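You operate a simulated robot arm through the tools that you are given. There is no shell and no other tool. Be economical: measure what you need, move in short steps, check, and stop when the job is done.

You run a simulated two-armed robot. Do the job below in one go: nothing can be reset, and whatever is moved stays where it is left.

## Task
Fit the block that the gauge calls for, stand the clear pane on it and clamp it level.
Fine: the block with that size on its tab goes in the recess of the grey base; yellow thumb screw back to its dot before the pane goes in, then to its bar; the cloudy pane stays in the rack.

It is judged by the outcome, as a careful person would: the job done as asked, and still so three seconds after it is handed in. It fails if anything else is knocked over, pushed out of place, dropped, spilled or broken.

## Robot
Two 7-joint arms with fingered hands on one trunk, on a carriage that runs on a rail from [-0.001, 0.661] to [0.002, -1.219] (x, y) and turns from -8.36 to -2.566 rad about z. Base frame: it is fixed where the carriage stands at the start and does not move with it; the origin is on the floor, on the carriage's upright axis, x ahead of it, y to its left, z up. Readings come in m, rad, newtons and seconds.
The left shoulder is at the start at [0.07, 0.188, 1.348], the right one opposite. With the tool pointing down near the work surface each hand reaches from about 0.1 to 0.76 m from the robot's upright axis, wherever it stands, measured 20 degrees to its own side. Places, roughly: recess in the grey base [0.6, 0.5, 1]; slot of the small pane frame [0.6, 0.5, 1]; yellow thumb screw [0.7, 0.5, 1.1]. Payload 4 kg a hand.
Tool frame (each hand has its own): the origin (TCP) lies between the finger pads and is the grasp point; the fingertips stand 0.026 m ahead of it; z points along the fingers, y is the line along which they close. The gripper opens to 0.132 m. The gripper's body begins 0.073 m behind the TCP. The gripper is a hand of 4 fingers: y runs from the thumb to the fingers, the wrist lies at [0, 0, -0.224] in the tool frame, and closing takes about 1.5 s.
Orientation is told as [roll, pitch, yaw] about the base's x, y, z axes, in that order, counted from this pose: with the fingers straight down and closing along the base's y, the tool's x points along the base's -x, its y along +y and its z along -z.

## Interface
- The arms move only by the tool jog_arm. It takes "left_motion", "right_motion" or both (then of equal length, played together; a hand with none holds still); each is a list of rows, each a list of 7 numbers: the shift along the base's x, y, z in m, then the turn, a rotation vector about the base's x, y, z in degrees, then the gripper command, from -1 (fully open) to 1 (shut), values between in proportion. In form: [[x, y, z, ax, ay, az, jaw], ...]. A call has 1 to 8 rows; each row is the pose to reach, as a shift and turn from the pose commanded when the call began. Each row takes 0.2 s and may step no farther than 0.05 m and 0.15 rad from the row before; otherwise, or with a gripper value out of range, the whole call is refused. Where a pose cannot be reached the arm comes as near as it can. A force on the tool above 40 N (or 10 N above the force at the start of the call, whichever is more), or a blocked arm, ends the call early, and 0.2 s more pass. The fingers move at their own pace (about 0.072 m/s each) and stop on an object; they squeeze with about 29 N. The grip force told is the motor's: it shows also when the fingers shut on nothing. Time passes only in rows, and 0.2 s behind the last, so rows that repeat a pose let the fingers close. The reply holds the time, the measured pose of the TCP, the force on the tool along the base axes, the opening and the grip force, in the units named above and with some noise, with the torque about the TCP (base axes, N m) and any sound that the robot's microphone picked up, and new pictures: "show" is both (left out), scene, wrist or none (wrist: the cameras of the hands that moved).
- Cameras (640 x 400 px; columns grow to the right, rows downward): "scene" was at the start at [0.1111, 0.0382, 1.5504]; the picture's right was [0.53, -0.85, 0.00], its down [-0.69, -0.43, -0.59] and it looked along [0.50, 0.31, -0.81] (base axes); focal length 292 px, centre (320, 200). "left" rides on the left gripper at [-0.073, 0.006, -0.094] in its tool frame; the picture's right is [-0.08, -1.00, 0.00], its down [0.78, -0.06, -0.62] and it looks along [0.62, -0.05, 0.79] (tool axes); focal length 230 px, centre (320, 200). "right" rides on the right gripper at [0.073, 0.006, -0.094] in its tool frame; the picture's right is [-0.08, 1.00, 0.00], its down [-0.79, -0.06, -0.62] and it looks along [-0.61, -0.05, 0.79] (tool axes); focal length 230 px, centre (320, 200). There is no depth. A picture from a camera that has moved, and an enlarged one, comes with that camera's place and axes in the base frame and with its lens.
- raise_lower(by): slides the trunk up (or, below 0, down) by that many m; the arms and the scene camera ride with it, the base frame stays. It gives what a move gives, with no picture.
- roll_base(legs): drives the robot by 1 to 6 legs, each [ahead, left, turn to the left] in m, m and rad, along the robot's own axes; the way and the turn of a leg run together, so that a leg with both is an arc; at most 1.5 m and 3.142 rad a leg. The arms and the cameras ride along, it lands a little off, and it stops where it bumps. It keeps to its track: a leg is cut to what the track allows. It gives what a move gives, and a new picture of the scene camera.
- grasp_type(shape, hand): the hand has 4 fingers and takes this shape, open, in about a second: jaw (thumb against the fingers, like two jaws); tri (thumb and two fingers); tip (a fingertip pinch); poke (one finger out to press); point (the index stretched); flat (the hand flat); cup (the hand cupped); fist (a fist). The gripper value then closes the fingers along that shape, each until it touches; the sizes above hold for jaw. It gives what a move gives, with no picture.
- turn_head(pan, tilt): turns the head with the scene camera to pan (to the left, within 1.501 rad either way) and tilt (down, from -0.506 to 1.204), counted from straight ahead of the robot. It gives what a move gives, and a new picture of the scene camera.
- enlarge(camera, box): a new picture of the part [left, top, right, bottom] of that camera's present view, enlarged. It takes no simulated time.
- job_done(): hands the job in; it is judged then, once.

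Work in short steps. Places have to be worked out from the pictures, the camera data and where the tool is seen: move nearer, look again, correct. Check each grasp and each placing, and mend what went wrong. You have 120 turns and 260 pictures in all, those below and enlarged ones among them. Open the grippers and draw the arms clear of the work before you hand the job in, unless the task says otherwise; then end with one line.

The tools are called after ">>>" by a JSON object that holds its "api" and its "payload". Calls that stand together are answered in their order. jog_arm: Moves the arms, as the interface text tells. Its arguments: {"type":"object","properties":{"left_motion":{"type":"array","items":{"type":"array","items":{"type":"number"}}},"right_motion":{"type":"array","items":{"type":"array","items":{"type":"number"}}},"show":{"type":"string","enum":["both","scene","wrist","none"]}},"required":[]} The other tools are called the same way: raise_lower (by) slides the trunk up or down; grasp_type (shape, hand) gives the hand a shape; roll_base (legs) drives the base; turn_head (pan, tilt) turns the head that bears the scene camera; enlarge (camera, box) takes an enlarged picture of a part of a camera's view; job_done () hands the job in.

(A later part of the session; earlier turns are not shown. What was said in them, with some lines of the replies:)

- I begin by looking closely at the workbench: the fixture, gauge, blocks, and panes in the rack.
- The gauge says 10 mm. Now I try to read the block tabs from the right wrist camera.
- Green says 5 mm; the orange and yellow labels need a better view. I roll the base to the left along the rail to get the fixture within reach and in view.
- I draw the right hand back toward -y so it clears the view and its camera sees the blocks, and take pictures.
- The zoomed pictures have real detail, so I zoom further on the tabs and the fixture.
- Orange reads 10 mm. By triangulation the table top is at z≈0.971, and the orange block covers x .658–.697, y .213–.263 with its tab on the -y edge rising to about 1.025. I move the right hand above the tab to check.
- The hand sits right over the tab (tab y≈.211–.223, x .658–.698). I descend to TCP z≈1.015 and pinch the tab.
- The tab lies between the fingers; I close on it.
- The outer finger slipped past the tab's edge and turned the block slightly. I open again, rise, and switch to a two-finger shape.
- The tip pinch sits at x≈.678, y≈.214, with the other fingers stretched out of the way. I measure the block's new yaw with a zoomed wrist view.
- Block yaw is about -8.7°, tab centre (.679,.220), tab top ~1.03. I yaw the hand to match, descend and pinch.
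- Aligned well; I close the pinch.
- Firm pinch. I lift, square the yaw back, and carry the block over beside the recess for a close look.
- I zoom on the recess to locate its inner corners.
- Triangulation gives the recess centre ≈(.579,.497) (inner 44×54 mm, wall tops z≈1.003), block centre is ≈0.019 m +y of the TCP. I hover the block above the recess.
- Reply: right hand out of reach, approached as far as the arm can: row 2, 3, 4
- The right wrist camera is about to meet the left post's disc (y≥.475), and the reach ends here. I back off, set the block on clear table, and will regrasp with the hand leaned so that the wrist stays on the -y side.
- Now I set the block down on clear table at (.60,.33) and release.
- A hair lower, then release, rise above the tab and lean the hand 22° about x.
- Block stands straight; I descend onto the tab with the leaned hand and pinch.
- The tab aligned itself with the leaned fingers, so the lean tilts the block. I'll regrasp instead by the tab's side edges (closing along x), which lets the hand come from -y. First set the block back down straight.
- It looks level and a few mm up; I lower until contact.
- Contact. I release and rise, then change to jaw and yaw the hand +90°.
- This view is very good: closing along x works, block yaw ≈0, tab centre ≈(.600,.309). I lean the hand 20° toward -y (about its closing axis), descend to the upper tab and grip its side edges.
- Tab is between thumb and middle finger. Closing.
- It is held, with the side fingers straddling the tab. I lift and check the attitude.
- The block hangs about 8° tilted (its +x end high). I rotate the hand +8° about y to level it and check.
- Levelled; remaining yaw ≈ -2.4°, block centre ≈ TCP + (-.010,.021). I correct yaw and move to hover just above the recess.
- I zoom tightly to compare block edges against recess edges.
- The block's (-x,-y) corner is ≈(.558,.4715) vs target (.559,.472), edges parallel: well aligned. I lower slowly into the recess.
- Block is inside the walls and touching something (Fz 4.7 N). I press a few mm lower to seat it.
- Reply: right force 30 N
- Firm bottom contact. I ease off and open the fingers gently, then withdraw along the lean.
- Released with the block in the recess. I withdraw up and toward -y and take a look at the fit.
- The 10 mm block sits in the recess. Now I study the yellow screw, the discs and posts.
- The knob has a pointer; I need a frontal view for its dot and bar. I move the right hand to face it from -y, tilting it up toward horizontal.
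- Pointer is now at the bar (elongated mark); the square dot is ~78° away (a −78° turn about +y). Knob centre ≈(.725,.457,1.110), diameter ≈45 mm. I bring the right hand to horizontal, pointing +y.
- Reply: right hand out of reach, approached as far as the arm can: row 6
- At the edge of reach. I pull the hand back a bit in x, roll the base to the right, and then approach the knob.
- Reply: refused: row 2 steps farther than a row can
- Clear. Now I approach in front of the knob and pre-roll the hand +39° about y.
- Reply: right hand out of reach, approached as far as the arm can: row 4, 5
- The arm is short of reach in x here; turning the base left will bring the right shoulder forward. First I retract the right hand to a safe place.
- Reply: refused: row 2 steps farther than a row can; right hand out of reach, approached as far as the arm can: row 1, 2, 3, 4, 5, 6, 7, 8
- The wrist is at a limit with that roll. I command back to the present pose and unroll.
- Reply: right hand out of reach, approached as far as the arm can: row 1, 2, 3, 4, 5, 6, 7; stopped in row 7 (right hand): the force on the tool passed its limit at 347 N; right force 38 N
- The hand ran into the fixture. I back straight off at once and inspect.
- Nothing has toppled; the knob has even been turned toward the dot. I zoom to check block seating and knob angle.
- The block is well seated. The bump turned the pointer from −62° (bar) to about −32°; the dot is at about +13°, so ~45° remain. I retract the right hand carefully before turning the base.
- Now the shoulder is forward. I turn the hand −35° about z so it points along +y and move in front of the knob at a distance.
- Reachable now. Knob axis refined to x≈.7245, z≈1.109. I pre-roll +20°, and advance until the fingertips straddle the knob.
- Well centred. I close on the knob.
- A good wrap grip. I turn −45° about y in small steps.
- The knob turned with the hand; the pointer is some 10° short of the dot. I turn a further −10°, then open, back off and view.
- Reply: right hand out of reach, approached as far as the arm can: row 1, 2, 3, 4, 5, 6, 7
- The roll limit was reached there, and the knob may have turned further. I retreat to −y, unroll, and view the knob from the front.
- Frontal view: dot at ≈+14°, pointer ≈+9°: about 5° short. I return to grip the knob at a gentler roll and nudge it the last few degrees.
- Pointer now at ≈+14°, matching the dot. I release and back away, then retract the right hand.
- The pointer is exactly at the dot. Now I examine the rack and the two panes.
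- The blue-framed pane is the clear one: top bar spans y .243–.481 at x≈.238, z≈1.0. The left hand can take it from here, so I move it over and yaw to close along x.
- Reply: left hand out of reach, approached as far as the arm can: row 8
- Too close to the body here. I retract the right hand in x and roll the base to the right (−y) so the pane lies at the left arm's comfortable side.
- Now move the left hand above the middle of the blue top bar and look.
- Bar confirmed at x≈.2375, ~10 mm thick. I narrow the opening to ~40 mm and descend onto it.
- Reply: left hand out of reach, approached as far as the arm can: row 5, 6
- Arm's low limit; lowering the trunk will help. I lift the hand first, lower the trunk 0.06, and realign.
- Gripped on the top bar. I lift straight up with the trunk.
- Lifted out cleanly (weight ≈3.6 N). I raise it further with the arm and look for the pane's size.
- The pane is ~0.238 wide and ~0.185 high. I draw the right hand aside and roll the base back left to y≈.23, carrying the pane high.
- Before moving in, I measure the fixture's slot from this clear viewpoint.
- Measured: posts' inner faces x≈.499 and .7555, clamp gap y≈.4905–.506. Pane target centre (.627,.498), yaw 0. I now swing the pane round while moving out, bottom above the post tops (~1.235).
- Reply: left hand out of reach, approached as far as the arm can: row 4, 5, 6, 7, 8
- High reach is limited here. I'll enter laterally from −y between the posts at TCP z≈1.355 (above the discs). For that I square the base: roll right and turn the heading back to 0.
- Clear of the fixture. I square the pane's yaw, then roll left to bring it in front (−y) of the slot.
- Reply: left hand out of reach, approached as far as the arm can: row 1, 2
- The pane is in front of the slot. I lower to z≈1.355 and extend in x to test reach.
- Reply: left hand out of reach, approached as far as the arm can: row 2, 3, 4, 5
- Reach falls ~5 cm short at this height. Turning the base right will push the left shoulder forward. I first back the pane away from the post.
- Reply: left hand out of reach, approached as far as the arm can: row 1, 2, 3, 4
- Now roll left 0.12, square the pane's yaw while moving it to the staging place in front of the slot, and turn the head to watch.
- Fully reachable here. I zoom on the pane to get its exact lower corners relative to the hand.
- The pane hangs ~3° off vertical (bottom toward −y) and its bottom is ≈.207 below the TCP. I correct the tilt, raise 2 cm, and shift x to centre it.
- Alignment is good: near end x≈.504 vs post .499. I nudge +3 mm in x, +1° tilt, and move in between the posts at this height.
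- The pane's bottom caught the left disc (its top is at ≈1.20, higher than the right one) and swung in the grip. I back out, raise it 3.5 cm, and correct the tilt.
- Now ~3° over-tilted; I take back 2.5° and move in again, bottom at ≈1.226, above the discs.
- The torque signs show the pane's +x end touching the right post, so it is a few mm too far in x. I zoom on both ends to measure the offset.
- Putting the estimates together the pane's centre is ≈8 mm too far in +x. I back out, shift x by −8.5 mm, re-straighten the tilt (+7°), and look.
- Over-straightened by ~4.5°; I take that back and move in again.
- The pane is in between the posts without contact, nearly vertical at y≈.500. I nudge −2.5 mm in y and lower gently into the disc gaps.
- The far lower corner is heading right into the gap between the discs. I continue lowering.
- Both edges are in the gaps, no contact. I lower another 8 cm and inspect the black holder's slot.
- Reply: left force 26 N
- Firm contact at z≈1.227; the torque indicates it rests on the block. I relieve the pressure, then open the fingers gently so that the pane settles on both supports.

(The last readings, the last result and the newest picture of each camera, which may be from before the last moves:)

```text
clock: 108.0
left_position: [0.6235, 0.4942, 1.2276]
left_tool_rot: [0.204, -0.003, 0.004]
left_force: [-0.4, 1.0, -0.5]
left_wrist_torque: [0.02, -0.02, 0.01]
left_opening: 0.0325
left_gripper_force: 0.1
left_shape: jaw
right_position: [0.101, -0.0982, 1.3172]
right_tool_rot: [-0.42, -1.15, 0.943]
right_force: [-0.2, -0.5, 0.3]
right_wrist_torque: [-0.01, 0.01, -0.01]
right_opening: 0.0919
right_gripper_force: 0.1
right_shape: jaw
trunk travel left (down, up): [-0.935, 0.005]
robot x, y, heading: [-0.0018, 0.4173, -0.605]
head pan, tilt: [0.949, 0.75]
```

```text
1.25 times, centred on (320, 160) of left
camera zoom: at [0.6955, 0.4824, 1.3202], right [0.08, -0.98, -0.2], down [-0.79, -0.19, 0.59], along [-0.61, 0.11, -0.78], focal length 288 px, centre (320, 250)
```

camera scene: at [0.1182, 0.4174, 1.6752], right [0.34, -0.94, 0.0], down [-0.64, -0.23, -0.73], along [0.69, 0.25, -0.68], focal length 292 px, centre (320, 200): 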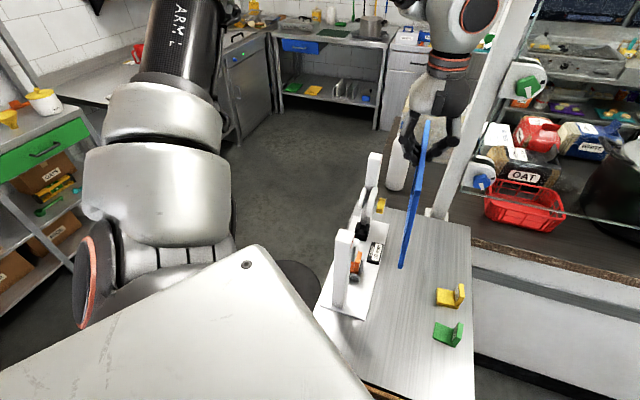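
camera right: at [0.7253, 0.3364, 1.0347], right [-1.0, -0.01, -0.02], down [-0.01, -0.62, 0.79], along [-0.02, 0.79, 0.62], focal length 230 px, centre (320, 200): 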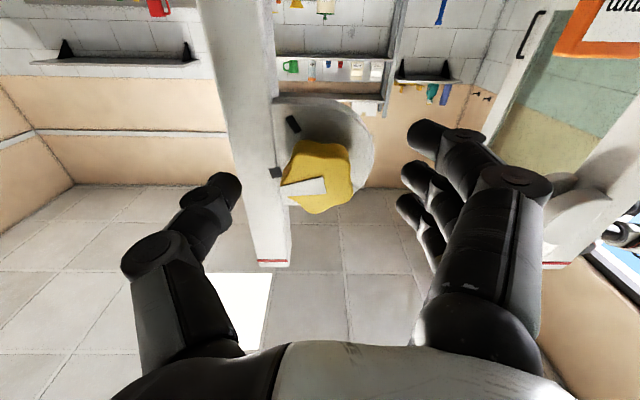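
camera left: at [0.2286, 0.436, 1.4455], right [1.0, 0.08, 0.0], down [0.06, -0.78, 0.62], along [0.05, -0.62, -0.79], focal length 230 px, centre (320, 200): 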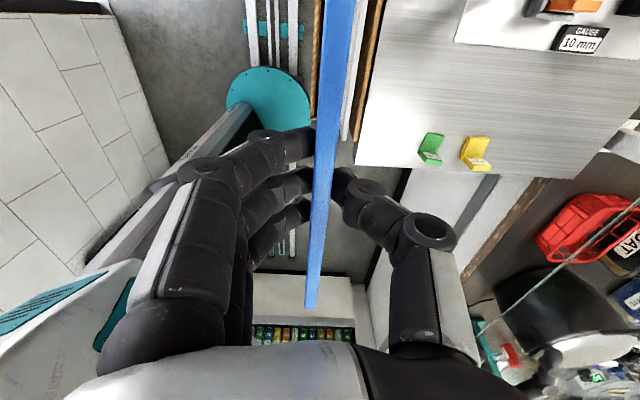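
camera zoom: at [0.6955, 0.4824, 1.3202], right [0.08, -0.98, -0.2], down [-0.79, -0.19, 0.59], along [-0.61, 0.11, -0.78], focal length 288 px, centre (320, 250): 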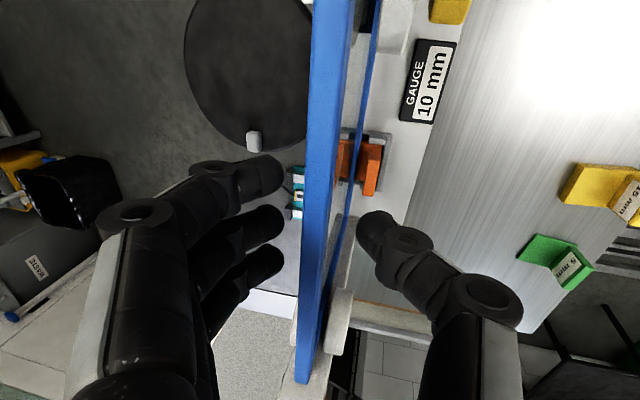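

The pane now stands by itself in the slot. I raise the left hand clear and inspect.

>>> {"api": "jog_arm", "payload": {"left_motion": [[0, -0.005, 0.03, 0, 0, 0, 0.4], [0, -0.01, 0.07, 0, 0, 0, 0.4], [0, -0.02, 0.115, 0, 0, 0, 0.4], [-0.03, -0.02, 0.15, 0, 0, 0, 0.4], [-0.07, -0.02, 0.17, 0, 0, 0, 0.4], [-0.11, -0.02, 0.19, 0, 0, 0, 0.4]], "show": "none"}}

>>> {"api": "enlarge", "payload": {"camera": "scene", "box": [310, 130, 410, 270]}}

```text
clock: 109.5
left_position: [0.5113, 0.4735, 1.4203]
left_tool_rot: [0.206, -0.004, 0.003]
left_force: [-1.2, 0.2, -0.1]
left_wrist_torque: [-0.02, -0.03, 0.03]
left_opening: 0.0391
left_gripper_force: 0.0
left_shape: jaw
right_position: [0.1008, -0.0979, 1.3183]
right_tool_rot: [-0.423, -1.15, 0.946]
right_force: [0.4, -0.7, 0.9]
right_wrist_torque: [-0.03, 0.03, -0.03]
right_opening: 0.0921
right_gripper_force: 0.1
right_shape: jaw
trunk travel left (down, up): [-0.935, 0.005]
robot x, y, heading: [0.0011, 0.419, -0.602]
head pan, tilt: [0.949, 0.75]
```

```text
2.86 times, centred on (360, 200) of scene
camera zoom: at [0.1155, 0.4175, 1.6754], right [0.34, -0.94, 0.0], down [-0.64, -0.23, -0.73], along [0.69, 0.25, -0.68], focal length 833 px, centre (206, 200)
```

zoom: 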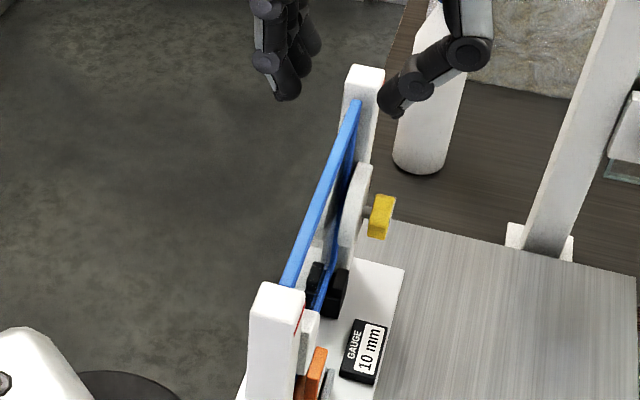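

Pane stands well. Now bring the base back to the knob-turning position (y≈.23, heading ≈.49) and lower the trunk to its former height.

>>> {"api": "roll_base", "payload": {"legs": [[0.1076, -0.1566, 0], [0, 0, 1.09]]}}

>>> {"api": "raise_lower", "payload": {"by": -0.11}}

```text
clock: 113.7
left_position: [0.1881, 0.7097, 1.4191]
left_tool_rot: [0.205, -0.005, 1.093]
left_force: [-0.4, 0.4, 0.2]
left_wrist_torque: [0.02, -0.01, 0.02]
left_opening: 0.0391
left_gripper_force: 0.1
left_shape: jaw
right_position: [0.5042, 0.0785, 1.3172]
right_tool_rot: [-0.423, -1.151, 2.033]
right_force: [0.5, -0.4, 0.5]
right_wrist_torque: [0.02, -0.01, 0.03]
right_opening: 0.092
right_gripper_force: 0.0
right_shape: jaw
trunk travel left (down, up): [-0.935, 0.005]
robot x, y, heading: [-0.0001, 0.2285, 0.486]
head pan, tilt: [0.949, 0.75]
camera scene: at [0.054, 0.3329, 1.6753], right [0.99, -0.13, 0.0], down [-0.09, -0.68, -0.73], along [0.1, 0.72, -0.68], focal length 292 px, centre (320, 200)
```

scene: 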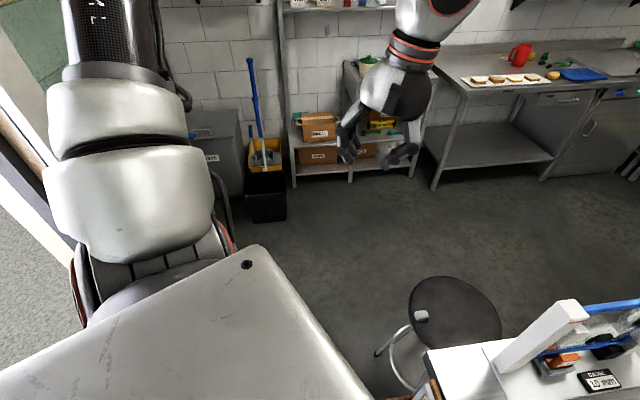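

```text
clock: 115.2
left_position: [0.1883, 0.71, 1.3093]
left_tool_rot: [0.205, -0.001, 1.093]
left_force: [0.9, -0.4, 0.5]
left_wrist_torque: [0.01, -0.01, -0.02]
left_opening: 0.0394
left_gripper_force: 0.1
left_shape: jaw
right_position: [0.5038, 0.0798, 1.2088]
right_tool_rot: [-0.42, -1.148, 2.034]
right_force: [-0.5, -1.0, 0.2]
right_wrist_torque: [0.01, 0.0, -0.02]
right_opening: 0.0918
right_gripper_force: 0.1
right_shape: jaw
trunk travel left (down, up): [-0.825, 0.115]
robot x, y, heading: [0.0012, 0.2295, 0.487]
head pan, tilt: [0.949, 0.75]
```

Now the right hand goes back to face the knob; I look at pane and knob from the front.

>>> {"api": "jog_arm", "payload": {"right_motion": [[0.036, 0.03, -0.006, 0, 0, 0, -0.4], [0.072, 0.06, -0.013, 0, 0, 0, -0.4], [0.108, 0.09, -0.02, 0, 0, 0, -0.4], [0.144, 0.12, -0.026, 0, 0, 0, -0.4], [0.18, 0.15, -0.033, 0, 0, 0, -0.4], [0.217, 0.18, -0.04, 0, 0, 0, -0.4]], "show": "wrist"}}

>>> {"api": "enlarge", "payload": {"camera": "right", "box": [250, 20, 450, 230]}}

```text
clock: 116.6
left_position: [0.1895, 0.7121, 1.3077]
left_tool_rot: [0.205, -0.001, 1.092]
left_force: [-0.1, -0.3, 0.3]
left_wrist_torque: [-0.02, -0.01, 0.0]
left_opening: 0.039
left_gripper_force: 0.1
left_shape: jaw
right_position: [0.7232, 0.2633, 1.1682]
right_tool_rot: [-0.418, -1.149, 2.028]
right_force: [0.3, 0.0, -0.7]
right_wrist_torque: [0.03, -0.02, 0.01]
right_opening: 0.0924
right_gripper_force: 0.1
right_shape: jaw
trunk travel left (down, up): [-0.825, 0.115]
robot x, y, heading: [0.0009, 0.2312, 0.482]
head pan, tilt: [0.949, 0.75]
camera right: at [0.7311, 0.1473, 1.1347], right [-0.99, -0.04, -0.1], down [-0.08, -0.28, 0.96], along [-0.07, 0.96, 0.27], focal length 230 px, centre (320, 200)
```

right: 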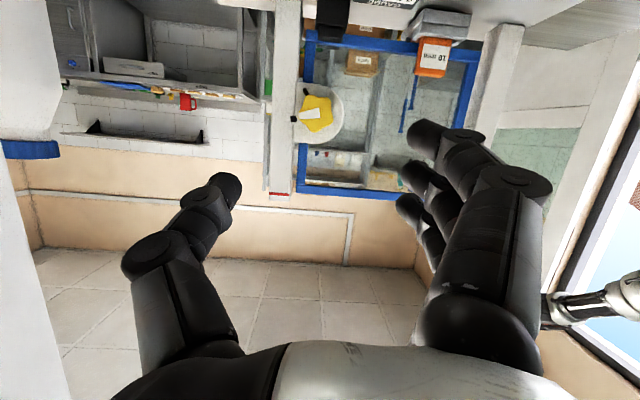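

```text
1.90 times, centred on (350, 125) of right
camera zoom: at [0.7311, 0.1473, 1.1347], right [-0.99, -0.04, -0.1], down [-0.08, -0.28, 0.96], along [-0.07, 0.96, 0.27], focal length 438 px, centre (263, 343)
```

zoom: 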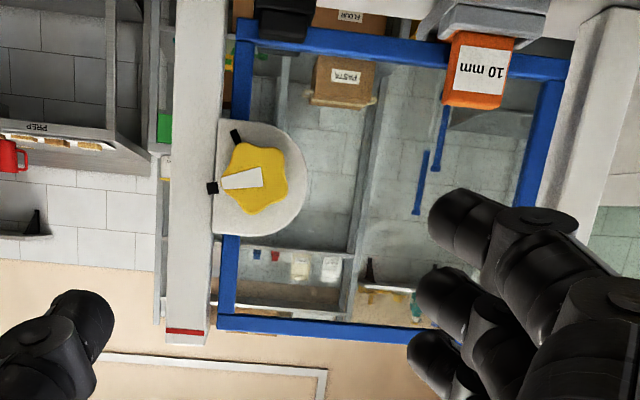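

The pane sits between the posts on block and holder, top at the red marks. I bring the hand onto the knob with roll ≈−25° to begin the turn back to the bar.

>>> {"api": "jog_arm", "payload": {"right_motion": [[0.0, 0.005, -0.012, 4.4, 0, 0, -0.4], [0.0, 0.01, -0.024, 8.8, 0, 0, -0.4], [0.0, 0.02, -0.036, 13.2, 0, 0, -0.4], [0.0, 0.03, -0.048, 17.6, 0, 0, -0.4], [0.0, 0.06, -0.059, 22, 0, 0, -0.4], [0.0, 0.1, -0.059, 22, -6, 0, -0.4], [0.0, 0.14, -0.059, 22, -12, 0, -0.4], [0.0, 0.168, -0.059, 22, -12, 0, -0.4]], "show": "wrist"}}

```text
clock: 118.4
left_position: [0.1889, 0.7095, 1.3099]
left_tool_rot: [0.204, -0.004, 1.092]
left_force: [0.1, -0.5, 0.6]
left_wrist_torque: [0.04, -0.01, -0.02]
left_opening: 0.039
left_gripper_force: 0.0
left_shape: jaw
right_position: [0.7209, 0.3994, 1.1098]
right_tool_rot: [-1.581, -1.187, 3.115]
right_force: [0.4, 0.0, 0.0]
right_wrist_torque: [-0.01, 0.03, -0.02]
right_opening: 0.0922
right_gripper_force: 0.0
right_shape: jaw
right hand out of reach, approached as far as the arm can: row 8
trunk travel left (down, up): [-0.825, 0.115]
robot x, y, heading: [0.004, 0.2272, 0.487]
head pan, tilt: [0.949, 0.75]
camera right: at [0.7404, 0.3037, 1.0383], right [-0.95, 0.03, -0.3], down [-0.26, -0.61, 0.75], along [-0.16, 0.79, 0.59], focal length 230 px, centre (320, 200)
```

right: 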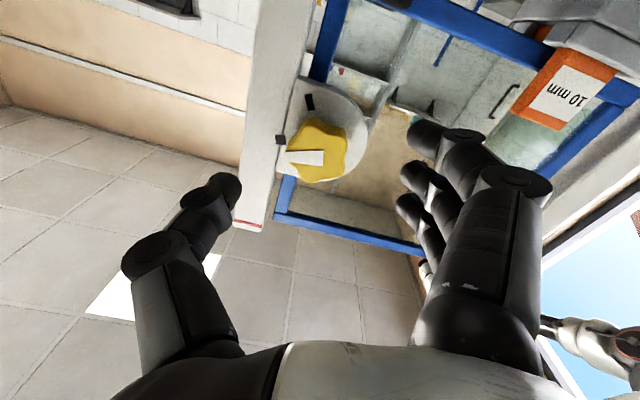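

>>> {"api": "jog_arm", "payload": {"right_motion": [[0.002, 0.008, 0, 0, 4, 0, -0.4], [0.003, 0.02, 0, 0, 6, 0, -0.4], [0.003, 0.032, 0, 0, 6, 0, -0.4], [0.003, 0.032, 0, 0, 6, 0, 1], [0.003, 0.032, 0, 0, 6, 0, 1], [0.003, 0.032, 0, 0, 6, 0, 1], [0.003, 0.032, 0, 0, 6, 0, 1]], "show": "wrist"}}

```text
clock: 120.0
left_position: [0.1891, 0.7108, 1.3092]
left_tool_rot: [0.205, -0.003, 1.093]
left_force: [0.2, 0.1, -0.5]
left_wrist_torque: [0.02, -0.02, 0.01]
left_opening: 0.0391
left_gripper_force: 0.1
left_shape: jaw
right_position: [0.7233, 0.4318, 1.1084]
right_tool_rot: [-1.578, -1.288, 3.113]
right_force: [1.0, 1.8, 0.2]
right_wrist_torque: [0.03, 0.0, -0.04]
right_opening: 0.0271
right_gripper_force: 29.2
right_shape: jaw
trunk travel left (down, up): [-0.825, 0.115]
robot x, y, heading: [-0.0007, 0.2299, 0.489]
head pan, tilt: [0.949, 0.75]
camera right: at [0.736, 0.3362, 1.0365], right [-0.98, 0.03, -0.2], down [-0.18, -0.61, 0.77], along [-0.1, 0.79, 0.61], focal length 230 px, centre (320, 200)
```

right: 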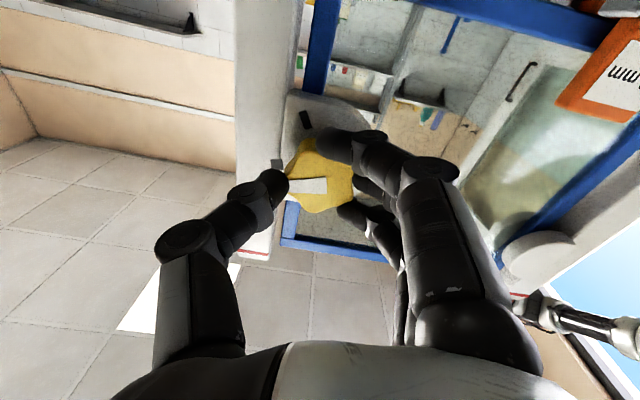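

Gripped. Turn +45° about y (toward the bar).

>>> {"api": "jog_arm", "payload": {"right_motion": [[0, 0, 0, 0, 7, 0, 1], [0, 0, 0, 0, 14, 0, 1], [0, 0, 0, 0, 21, 0, 1], [0, 0, 0, 0, 28, 0, 1], [0, 0, 0, 0, 35, 0, 1], [0, 0, 0, 0, 42, 0, 1], [0, 0, 0, 0, 46, 0, 1]], "show": "wrist"}}

```text
clock: 121.6
left_position: [0.1879, 0.7104, 1.3083]
left_tool_rot: [0.202, -0.002, 1.093]
left_force: [0.3, -0.2, -0.8]
left_wrist_torque: [-0.01, -0.01, -0.01]
left_opening: 0.0391
left_gripper_force: 0.0
left_shape: jaw
right_position: [0.7226, 0.4318, 1.1087]
right_tool_rot: [1.523, -1.049, 0.018]
right_force: [-5.4, -1.1, -0.2]
right_wrist_torque: [0.01, 0.0, 0.1]
right_opening: 0.0268
right_gripper_force: 28.6
right_shape: jaw
trunk travel left (down, up): [-0.825, 0.115]
robot x, y, heading: [-0.002, 0.229, 0.489]
head pan, tilt: [0.949, 0.75]
camera right: at [0.6796, 0.3362, 1.0508], right [-0.83, 0.03, 0.56], down [0.43, -0.61, 0.66], along [0.37, 0.79, 0.49], focal length 230 px, centre (320, 200)
```

right: 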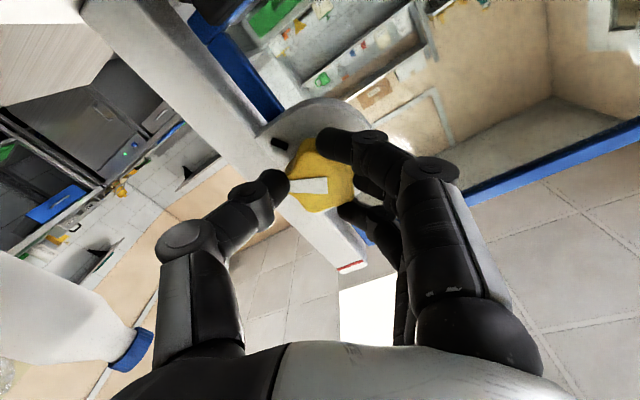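

Half-way (pointer ≈−32°). I open, roll the hand back 40°, then regrip and turn the remaining ~30°.

>>> {"api": "jog_arm", "payload": {"right_motion": [[0, 0, 0, 0, 0, 0, 0.2], [0, 0, 0, 0, 0, 0, -0.4], [0, 0, 0, 0, 0, 0, -0.4], [0, 0, 0, 0, -8, 0, -0.4], [0, 0, 0, 0, -16, 0, -0.4], [0, 0, 0, 0, -24, 0, -0.4], [0, 0, 0, 0, -32, 0, -0.4], [0, 0, 0, 0, -38, 0, -0.4]], "show": "none"}}

>>> {"api": "jog_arm", "payload": {"right_motion": [[0, 0, 0, 0, 0, 0, 1], [0, 0, 0, 0, 0, 0, 1], [0, 0, 0, 0, 0, 0, 1], [0, 0, 0, 0, 0, 0, 1]], "show": "none"}}

>>> {"api": "enlarge", "payload": {"camera": "right", "box": [250, 90, 390, 230]}}

```text
clock: 123.4
left_position: [0.188, 0.7111, 1.31]
left_tool_rot: [0.205, -0.002, 1.095]
left_force: [-0.2, 0.4, 0.9]
left_wrist_torque: [-0.01, 0.02, -0.02]
left_opening: 0.0389
left_gripper_force: 0.1
left_shape: jaw
right_position: [0.7239, 0.4308, 1.1098]
right_tool_rot: [-1.552, -1.424, 3.088]
right_force: [0.6, 0.2, 0.0]
right_wrist_torque: [-0.01, 0.03, 0.0]
right_opening: 0.0923
right_gripper_force: 0.0
right_shape: jaw
trunk travel left (down, up): [-0.825, 0.115]
robot x, y, heading: [-0.0001, 0.2256, 0.488]
head pan, tilt: [0.949, 0.75]
```

```text
clock: 124.4
left_position: [0.1891, 0.7105, 1.309]
left_tool_rot: [0.205, -0.002, 1.094]
left_force: [0.0, -0.2, 0.0]
left_wrist_torque: [0.02, -0.01, -0.03]
left_opening: 0.0392
left_gripper_force: 0.1
left_shape: jaw
right_position: [0.7234, 0.4307, 1.1091]
right_tool_rot: [-1.548, -1.428, 3.086]
right_force: [0.4, 0.5, -0.7]
right_wrist_torque: [-0.01, 0.0, 0.0]
right_opening: 0.027
right_gripper_force: 29.3
right_shape: jaw
trunk travel left (down, up): [-0.825, 0.115]
robot x, y, heading: [0.0017, 0.2301, 0.495]
head pan, tilt: [0.949, 0.75]
```

```text
2.86 times, centred on (320, 160) of right
camera zoom: at [0.7257, 0.3365, 1.0355], right [-1.0, 0.03, -0.07], down [-0.07, -0.61, 0.79], along [-0.01, 0.79, 0.61], focal length 657 px, centre (320, 314)
```

zoom: 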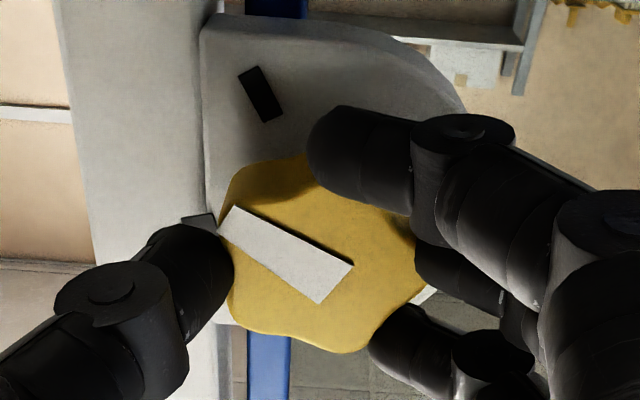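

Pointer at −30°; the bar is at ≈−61°. I turn +31°.

>>> {"api": "jog_arm", "payload": {"right_motion": [[0, 0, 0, 0, 7, 0, 1], [0, 0, 0, 0, 14, 0, 1], [0, 0, 0, 0, 21, 0, 1], [0, 0, 0, 0, 27, 0, 1], [0, 0, 0, 0, 31, 0, 1], [0, 0, 0, 0, 31, 0, 1]], "show": "none"}}

>>> {"api": "enlarge", "payload": {"camera": "right", "box": [250, 90, 390, 230]}}

```text
clock: 125.8
left_position: [0.1874, 0.7113, 1.3089]
left_tool_rot: [0.202, -0.003, 1.091]
left_force: [0.1, 0.2, 0.0]
left_wrist_torque: [0.01, -0.02, 0.01]
left_opening: 0.0391
left_gripper_force: 0.0
left_shape: jaw
right_position: [0.7232, 0.4323, 1.1088]
right_tool_rot: [1.52, -1.173, 0.021]
right_force: [-2.8, -0.1, 0.2]
right_wrist_torque: [0.05, -0.41, 0.06]
right_opening: 0.0267
right_gripper_force: 29.3
right_shape: jaw
trunk travel left (down, up): [-0.825, 0.115]
robot x, y, heading: [-0.0018, 0.2276, 0.49]
head pan, tilt: [0.949, 0.75]
```

```text
2.86 times, centred on (320, 160) of right
camera zoom: at [0.6872, 0.3365, 1.0455], right [-0.89, 0.03, 0.46], down [0.34, -0.61, 0.71], along [0.3, 0.79, 0.53], focal length 657 px, centre (320, 314)
```

zoom: 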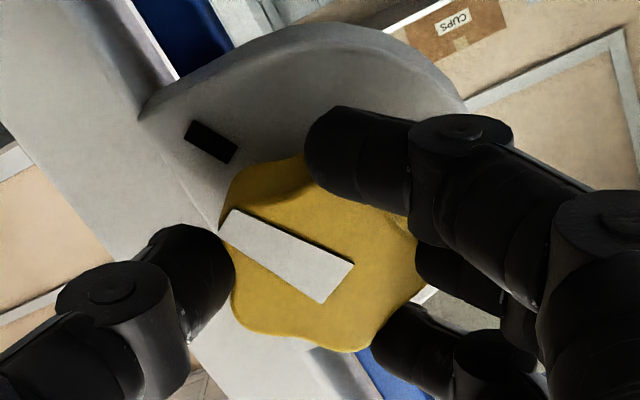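

Torque now appears: the clamp bites. I release, back off, and check the pointer from the front.

>>> {"api": "jog_arm", "payload": {"right_motion": [[0, 0, 0, 0, 0, 0, 0.3], [0, 0, 0, 0, 0, 0, -0.3], [0, 0, 0, 0, 0, 0, -0.4], [0, -0.04, 0, 0, -6, 0, -0.4], [0, -0.08, 0, 0, -14, 0, -0.4], [0, -0.12, 0.01, -6, -22, 0, -0.4], [0, -0.15, 0.03, -12, -26, 0, -0.4], [0, -0.17, 0.06, -20, -26, 0, -0.4]], "show": "wrist"}}

>>> {"api": "enlarge", "payload": {"camera": "right", "box": [270, 60, 360, 180]}}

```text
refused: row 6 steps farther than a row can; nothing moved
```

```text
3.33 times, centred on (315, 120) of right
camera zoom: at [0.6872, 0.3365, 1.0455], right [-0.89, 0.03, 0.46], down [0.34, -0.61, 0.71], along [0.3, 0.79, 0.53], focal length 767 px, centre (337, 467)
```

zoom: 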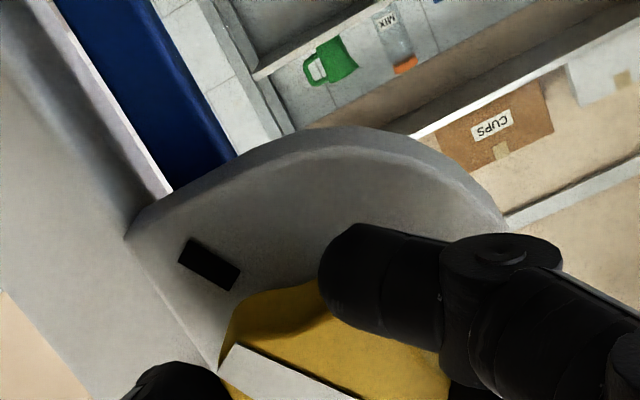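

>>> {"api": "jog_arm", "payload": {"right_motion": [[0, 0, 0, 0, 0, 0, 0.3], [0, 0, 0, 0, 0, 0, -0.3], [0, 0, 0, 0, 0, 0, -0.4], [0, -0.04, 0, 0, -6, 0, -0.4], [0, -0.08, 0, 0, -14, 0, -0.4], [0, -0.12, 0.01, -5, -20, 0, -0.4], [0, -0.15, 0.03, -10, -26, 0, -0.4], [0, -0.17, 0.06, -18, -26, 0, -0.4]], "show": "none"}}

>>> {"api": "enlarge", "payload": {"camera": "right", "box": [270, 60, 360, 180]}}

>>> {"api": "enlarge", "payload": {"camera": "right", "box": [220, 0, 480, 240]}}

```text
clock: 127.6
left_position: [0.1877, 0.7104, 1.309]
left_tool_rot: [0.204, -0.003, 1.092]
left_force: [-1.1, 0.5, 0.3]
left_wrist_torque: [0.03, -0.03, 0.0]
left_opening: 0.0392
left_gripper_force: 0.0
left_shape: jaw
right_position: [0.7244, 0.2588, 1.1686]
right_tool_rot: [-0.253, -1.252, 1.728]
right_force: [0.4, 0.4, 0.0]
right_wrist_torque: [-0.01, -0.03, 0.02]
right_opening: 0.092
right_gripper_force: 0.0
right_shape: jaw
trunk travel left (down, up): [-0.825, 0.115]
robot x, y, heading: [-0.0002, 0.2274, 0.486]
head pan, tilt: [0.949, 0.75]
```

```text
3.33 times, centred on (315, 120) of right
camera zoom: at [0.7122, 0.1484, 1.1277], right [-0.99, 0.11, 0.0], down [-0.04, -0.35, 0.94], along [0.1, 0.93, 0.35], focal length 767 px, centre (337, 467)
```

zoom: 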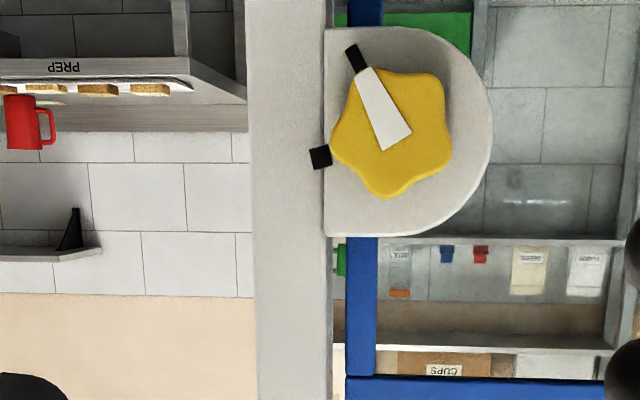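

```text
1.67 times, centred on (350, 120) of right
camera zoom: at [0.7122, 0.1484, 1.1277], right [-0.99, 0.11, 0.0], down [-0.04, -0.35, 0.94], along [0.1, 0.93, 0.35], focal length 384 px, centre (270, 333)
```

zoom: 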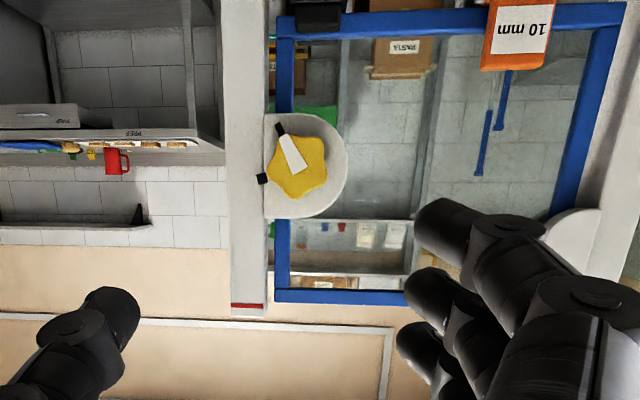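

The pointer is on the bar and the pane is clamped upright. I withdraw the right hand and check level and the whole scene.

>>> {"api": "jog_arm", "payload": {"right_motion": [[-0.045, -0.01, 0.01, 0, 0, 0, -0.4], [-0.09, -0.02, 0.02, 0, 0, 0, -0.4], [-0.13, -0.045, 0.03, 0, 0, 0, -0.4], [-0.17, -0.07, 0.04, 0, 0, 0, -0.4], [-0.2, -0.105, 0.05, 0, 0, 0, -0.4], [-0.22, -0.145, 0.06, 0, 0, 0, -0.4]], "show": "none"}}

>>> {"api": "turn_head", "payload": {"pan": -0.05, "tilt": 0.7}}

>>> {"api": "enlarge", "payload": {"camera": "scene", "box": [240, 70, 400, 270]}}

```text
clock: 129.0
left_position: [0.1861, 0.7112, 1.3083]
left_tool_rot: [0.203, -0.004, 1.093]
left_force: [-0.4, -0.4, -0.3]
left_wrist_torque: [0.0, -0.05, 0.03]
left_opening: 0.0389
left_gripper_force: 0.1
left_shape: jaw
right_position: [0.5076, 0.1162, 1.2333]
right_tool_rot: [-0.308, -1.258, 1.785]
right_force: [-0.5, -0.1, -4.4]
right_wrist_torque: [0.39, -0.06, -0.1]
right_opening: 0.0921
right_gripper_force: 0.1
right_shape: jaw
right hand out of reach, approached as far as the arm can: row 5, 6
trunk travel left (down, up): [-0.825, 0.115]
robot x, y, heading: [0.0005, 0.2309, 0.485]
head pan, tilt: [0.949, 0.75]
```

```text
clock: 130.2
left_position: [0.1877, 0.7097, 1.308]
left_tool_rot: [0.205, -0.001, 1.092]
left_force: [0.8, -0.3, 0.5]
left_wrist_torque: [0.0, -0.03, 0.02]
left_opening: 0.0389
left_gripper_force: 0.0
left_shape: jaw
right_position: [0.5105, 0.116, 1.2373]
right_tool_rot: [-0.336, -1.26, 1.81]
right_force: [-0.4, -0.6, 1.1]
right_wrist_torque: [-0.02, -0.01, 0.03]
right_opening: 0.092
right_gripper_force: 0.1
right_shape: jaw
trunk travel left (down, up): [-0.825, 0.115]
robot x, y, heading: [0.001, 0.2275, 0.487]
head pan, tilt: [-0.051, 0.7]
camera scene: at [0.1194, 0.2872, 1.5696], right [0.42, -0.91, 0.0], down [-0.58, -0.27, -0.77], along [0.69, 0.32, -0.64], focal length 292 px, centre (320, 200)
```

scene: 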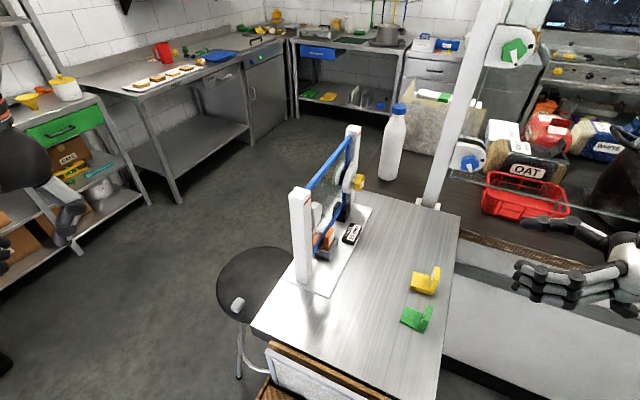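

```text
2.00 times, centred on (320, 170) of scene
camera zoom: at [0.1194, 0.2872, 1.5696], right [0.42, -0.91, 0.0], down [-0.58, -0.27, -0.77], along [0.69, 0.32, -0.64], focal length 583 px, centre (320, 260)
```

zoom: 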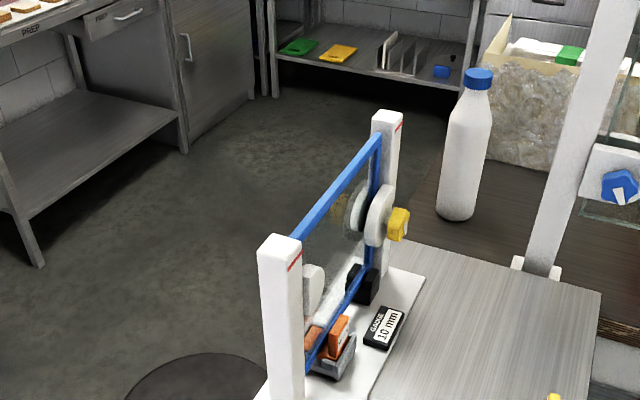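

>>> {"api": "enlarge", "payload": {"camera": "scene", "box": [285, 115, 365, 265]}}

>>> {"api": "enlarge", "payload": {"camera": "scene", "box": [305, 195, 355, 265]}}

```text
2.67 times, centred on (325, 190) of scene
camera zoom: at [0.1194, 0.2872, 1.5696], right [0.42, -0.91, 0.0], down [-0.58, -0.27, -0.77], along [0.69, 0.32, -0.64], focal length 777 px, centre (307, 227)
```

zoom: 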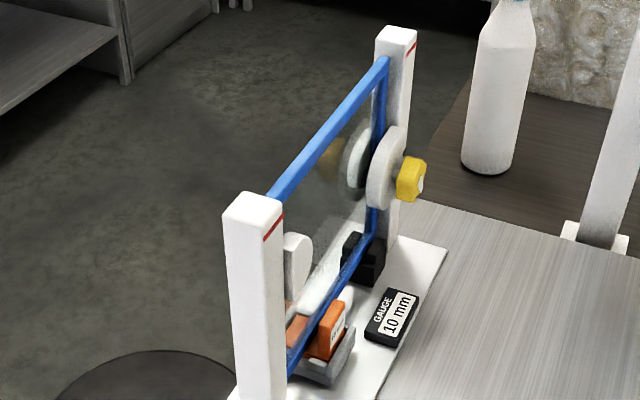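

```text
5.71 times, centred on (330, 230) of scene
camera zoom: at [0.1194, 0.2872, 1.5696], right [0.42, -0.91, 0.0], down [-0.58, -0.27, -0.77], along [0.69, 0.32, -0.64], focal length 1666 px, centre (263, 29)
```

zoom: 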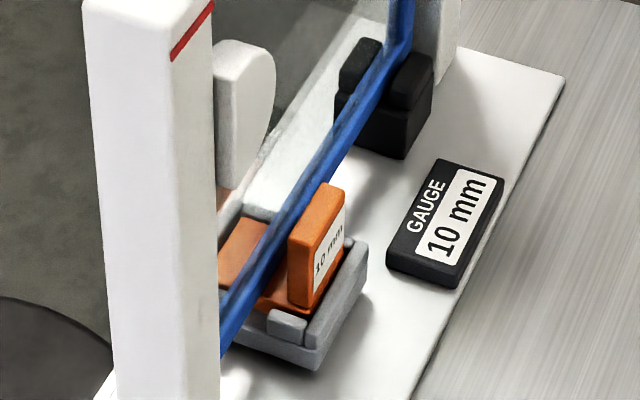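

>>> {"api": "enlarge", "payload": {"camera": "scene", "box": [285, 180, 325, 220]}}

>>> {"api": "enlarge", "payload": {"camera": "scene", "box": [335, 120, 375, 160]}}

```text
10.00 times, centred on (305, 200) of scene
camera zoom: at [0.1194, 0.2872, 1.5696], right [0.42, -0.91, 0.0], down [-0.58, -0.27, -0.77], along [0.69, 0.32, -0.64], focal length 2915 px, centre (470, 200)
```

zoom: 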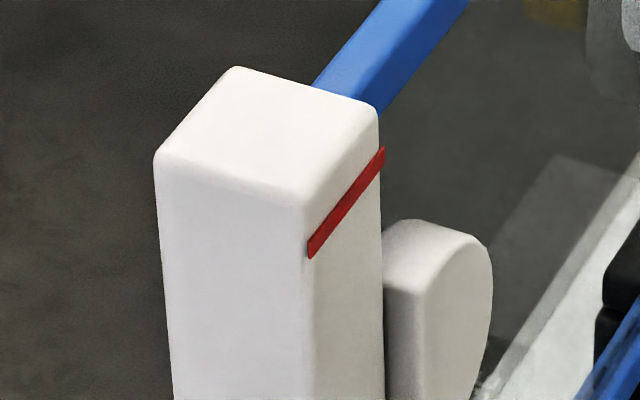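

```text
10.00 times, centred on (355, 140) of scene
camera zoom: at [0.1194, 0.2872, 1.5696], right [0.42, -0.91, 0.0], down [-0.58, -0.27, -0.77], along [0.69, 0.32, -0.64], focal length 2915 px, centre (-30, 800)
```

zoom: 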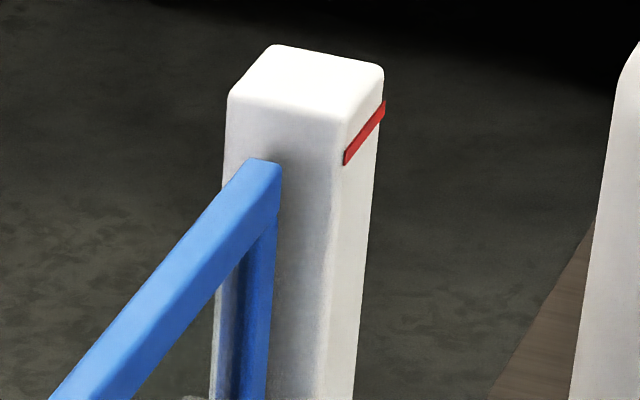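

Everything looks in place. To be sure of level and seating I take one frontal look from −y with the right wrist camera.

>>> {"api": "jog_arm", "payload": {"right_motion": [[0.03, 0.01, -0.02, 0, 0, 0, -0.9], [0.06, 0.02, -0.04, 0, 0, 0, -0.9], [0.09, 0.03, -0.06, 0, 0, 0, -0.9], [0.12, 0.04, -0.08, 0, 0, 0, -0.9]], "show": "none"}}

>>> {"api": "enlarge", "payload": {"camera": "right", "box": [220, 40, 440, 240]}}

```text
clock: 131.2
left_position: [0.1904, 0.7109, 1.3088]
left_tool_rot: [0.206, -0.002, 1.094]
left_force: [0.5, 0.0, -1.3]
left_wrist_torque: [-0.03, 0.03, 0.01]
left_opening: 0.0392
left_gripper_force: 0.0
left_shape: jaw
right_position: [0.6284, 0.1553, 1.1482]
right_tool_rot: [-0.242, -1.253, 1.719]
right_force: [0.0, 0.1, 0.1]
right_wrist_torque: [0.02, -0.02, 0.03]
right_opening: 0.125
right_gripper_force: 0.0
right_shape: jaw
trunk travel left (down, up): [-0.825, 0.115]
robot x, y, heading: [0.0006, 0.2268, 0.483]
head pan, tilt: [-0.051, 0.7]
```

```text
2.00 times, centred on (330, 140) of right
camera zoom: at [0.6172, 0.0432, 1.1051], right [-0.99, 0.11, 0.0], down [-0.04, -0.34, 0.94], along [0.1, 0.93, 0.35], focal length 460 px, centre (300, 320)
```

zoom: 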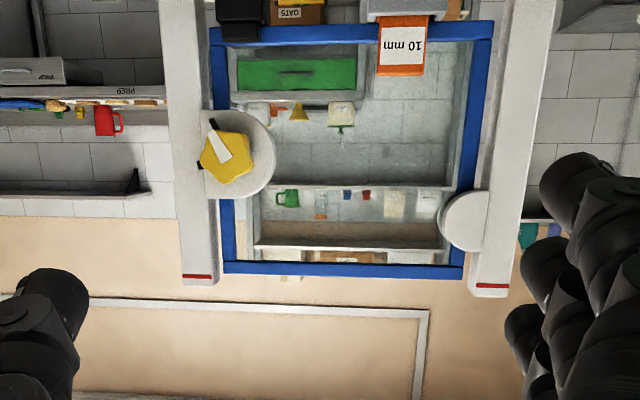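

Frontal view confirms: pane top parallel to the red marks, clamp pointer on the bar. I open both grippers and draw the arms further back.

>>> {"api": "jog_arm", "payload": {"right_motion": [[-0.03, -0.01, 0.02, 0, 0, 0, -1], [-0.06, -0.02, 0.04, 0, 0, 0, -1], [-0.09, -0.03, 0.06, 0, 0, 0, -1]], "left_motion": [[0, 0, 0.01, 0, 0, 0, -1], [0, 0, 0.02, 0, 0, 0, -1], [0, 0, 0.02, 0, 0, 0, -1]], "show": "scene"}}

```text
clock: 132.0
left_position: [0.1867, 0.7102, 1.3288]
left_tool_rot: [0.205, -0.004, 1.093]
left_force: [-0.4, -0.1, 0.6]
left_wrist_torque: [-0.03, -0.01, -0.01]
left_opening: 0.1317
left_gripper_force: 0.1
left_shape: jaw
right_position: [0.535, 0.124, 1.2094]
right_tool_rot: [-0.248, -1.251, 1.729]
right_force: [0.6, -0.4, 0.4]
right_wrist_torque: [0.05, 0.01, 0.0]
right_opening: 0.1318
right_gripper_force: 0.1
right_shape: jaw
trunk travel left (down, up): [-0.825, 0.115]
robot x, y, heading: [-0.0028, 0.2261, 0.485]
head pan, tilt: [-0.051, 0.7]
camera scene: at [0.1186, 0.2872, 1.5697], right [0.42, -0.91, 0.0], down [-0.58, -0.27, -0.77], along [0.69, 0.32, -0.64], focal length 292 px, centre (320, 200)
```

scene: 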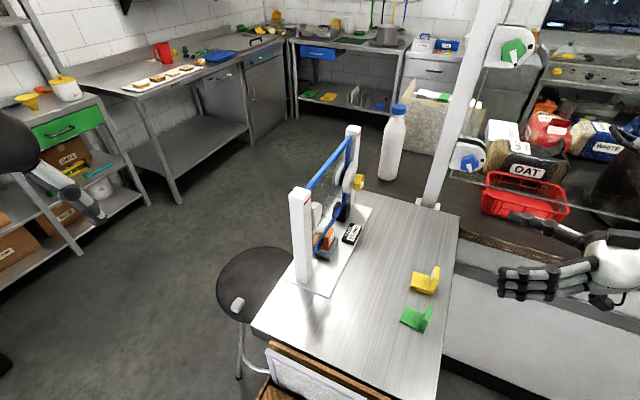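

Block, pane and screw are as asked, the cloudy pane is still in the rack, and both arms are clear, so I hand it in.

>>> {"api": "job_done", "payload": {}}

```text
The job is handed in.
```

The 10 mm block is in the recess of the grey base. The clear pane stands on it and is clamped level, within about half a degree of the posts' red marks. The yellow screw went back to its dot before the pane went in and is now on its bar. The cloudy pane is still in the rack. Before the pane went in, the right hand hit the fixture hard (347 N) and turned the screw part way. Nothing toppled or moved out of place in the pictures afterwards.
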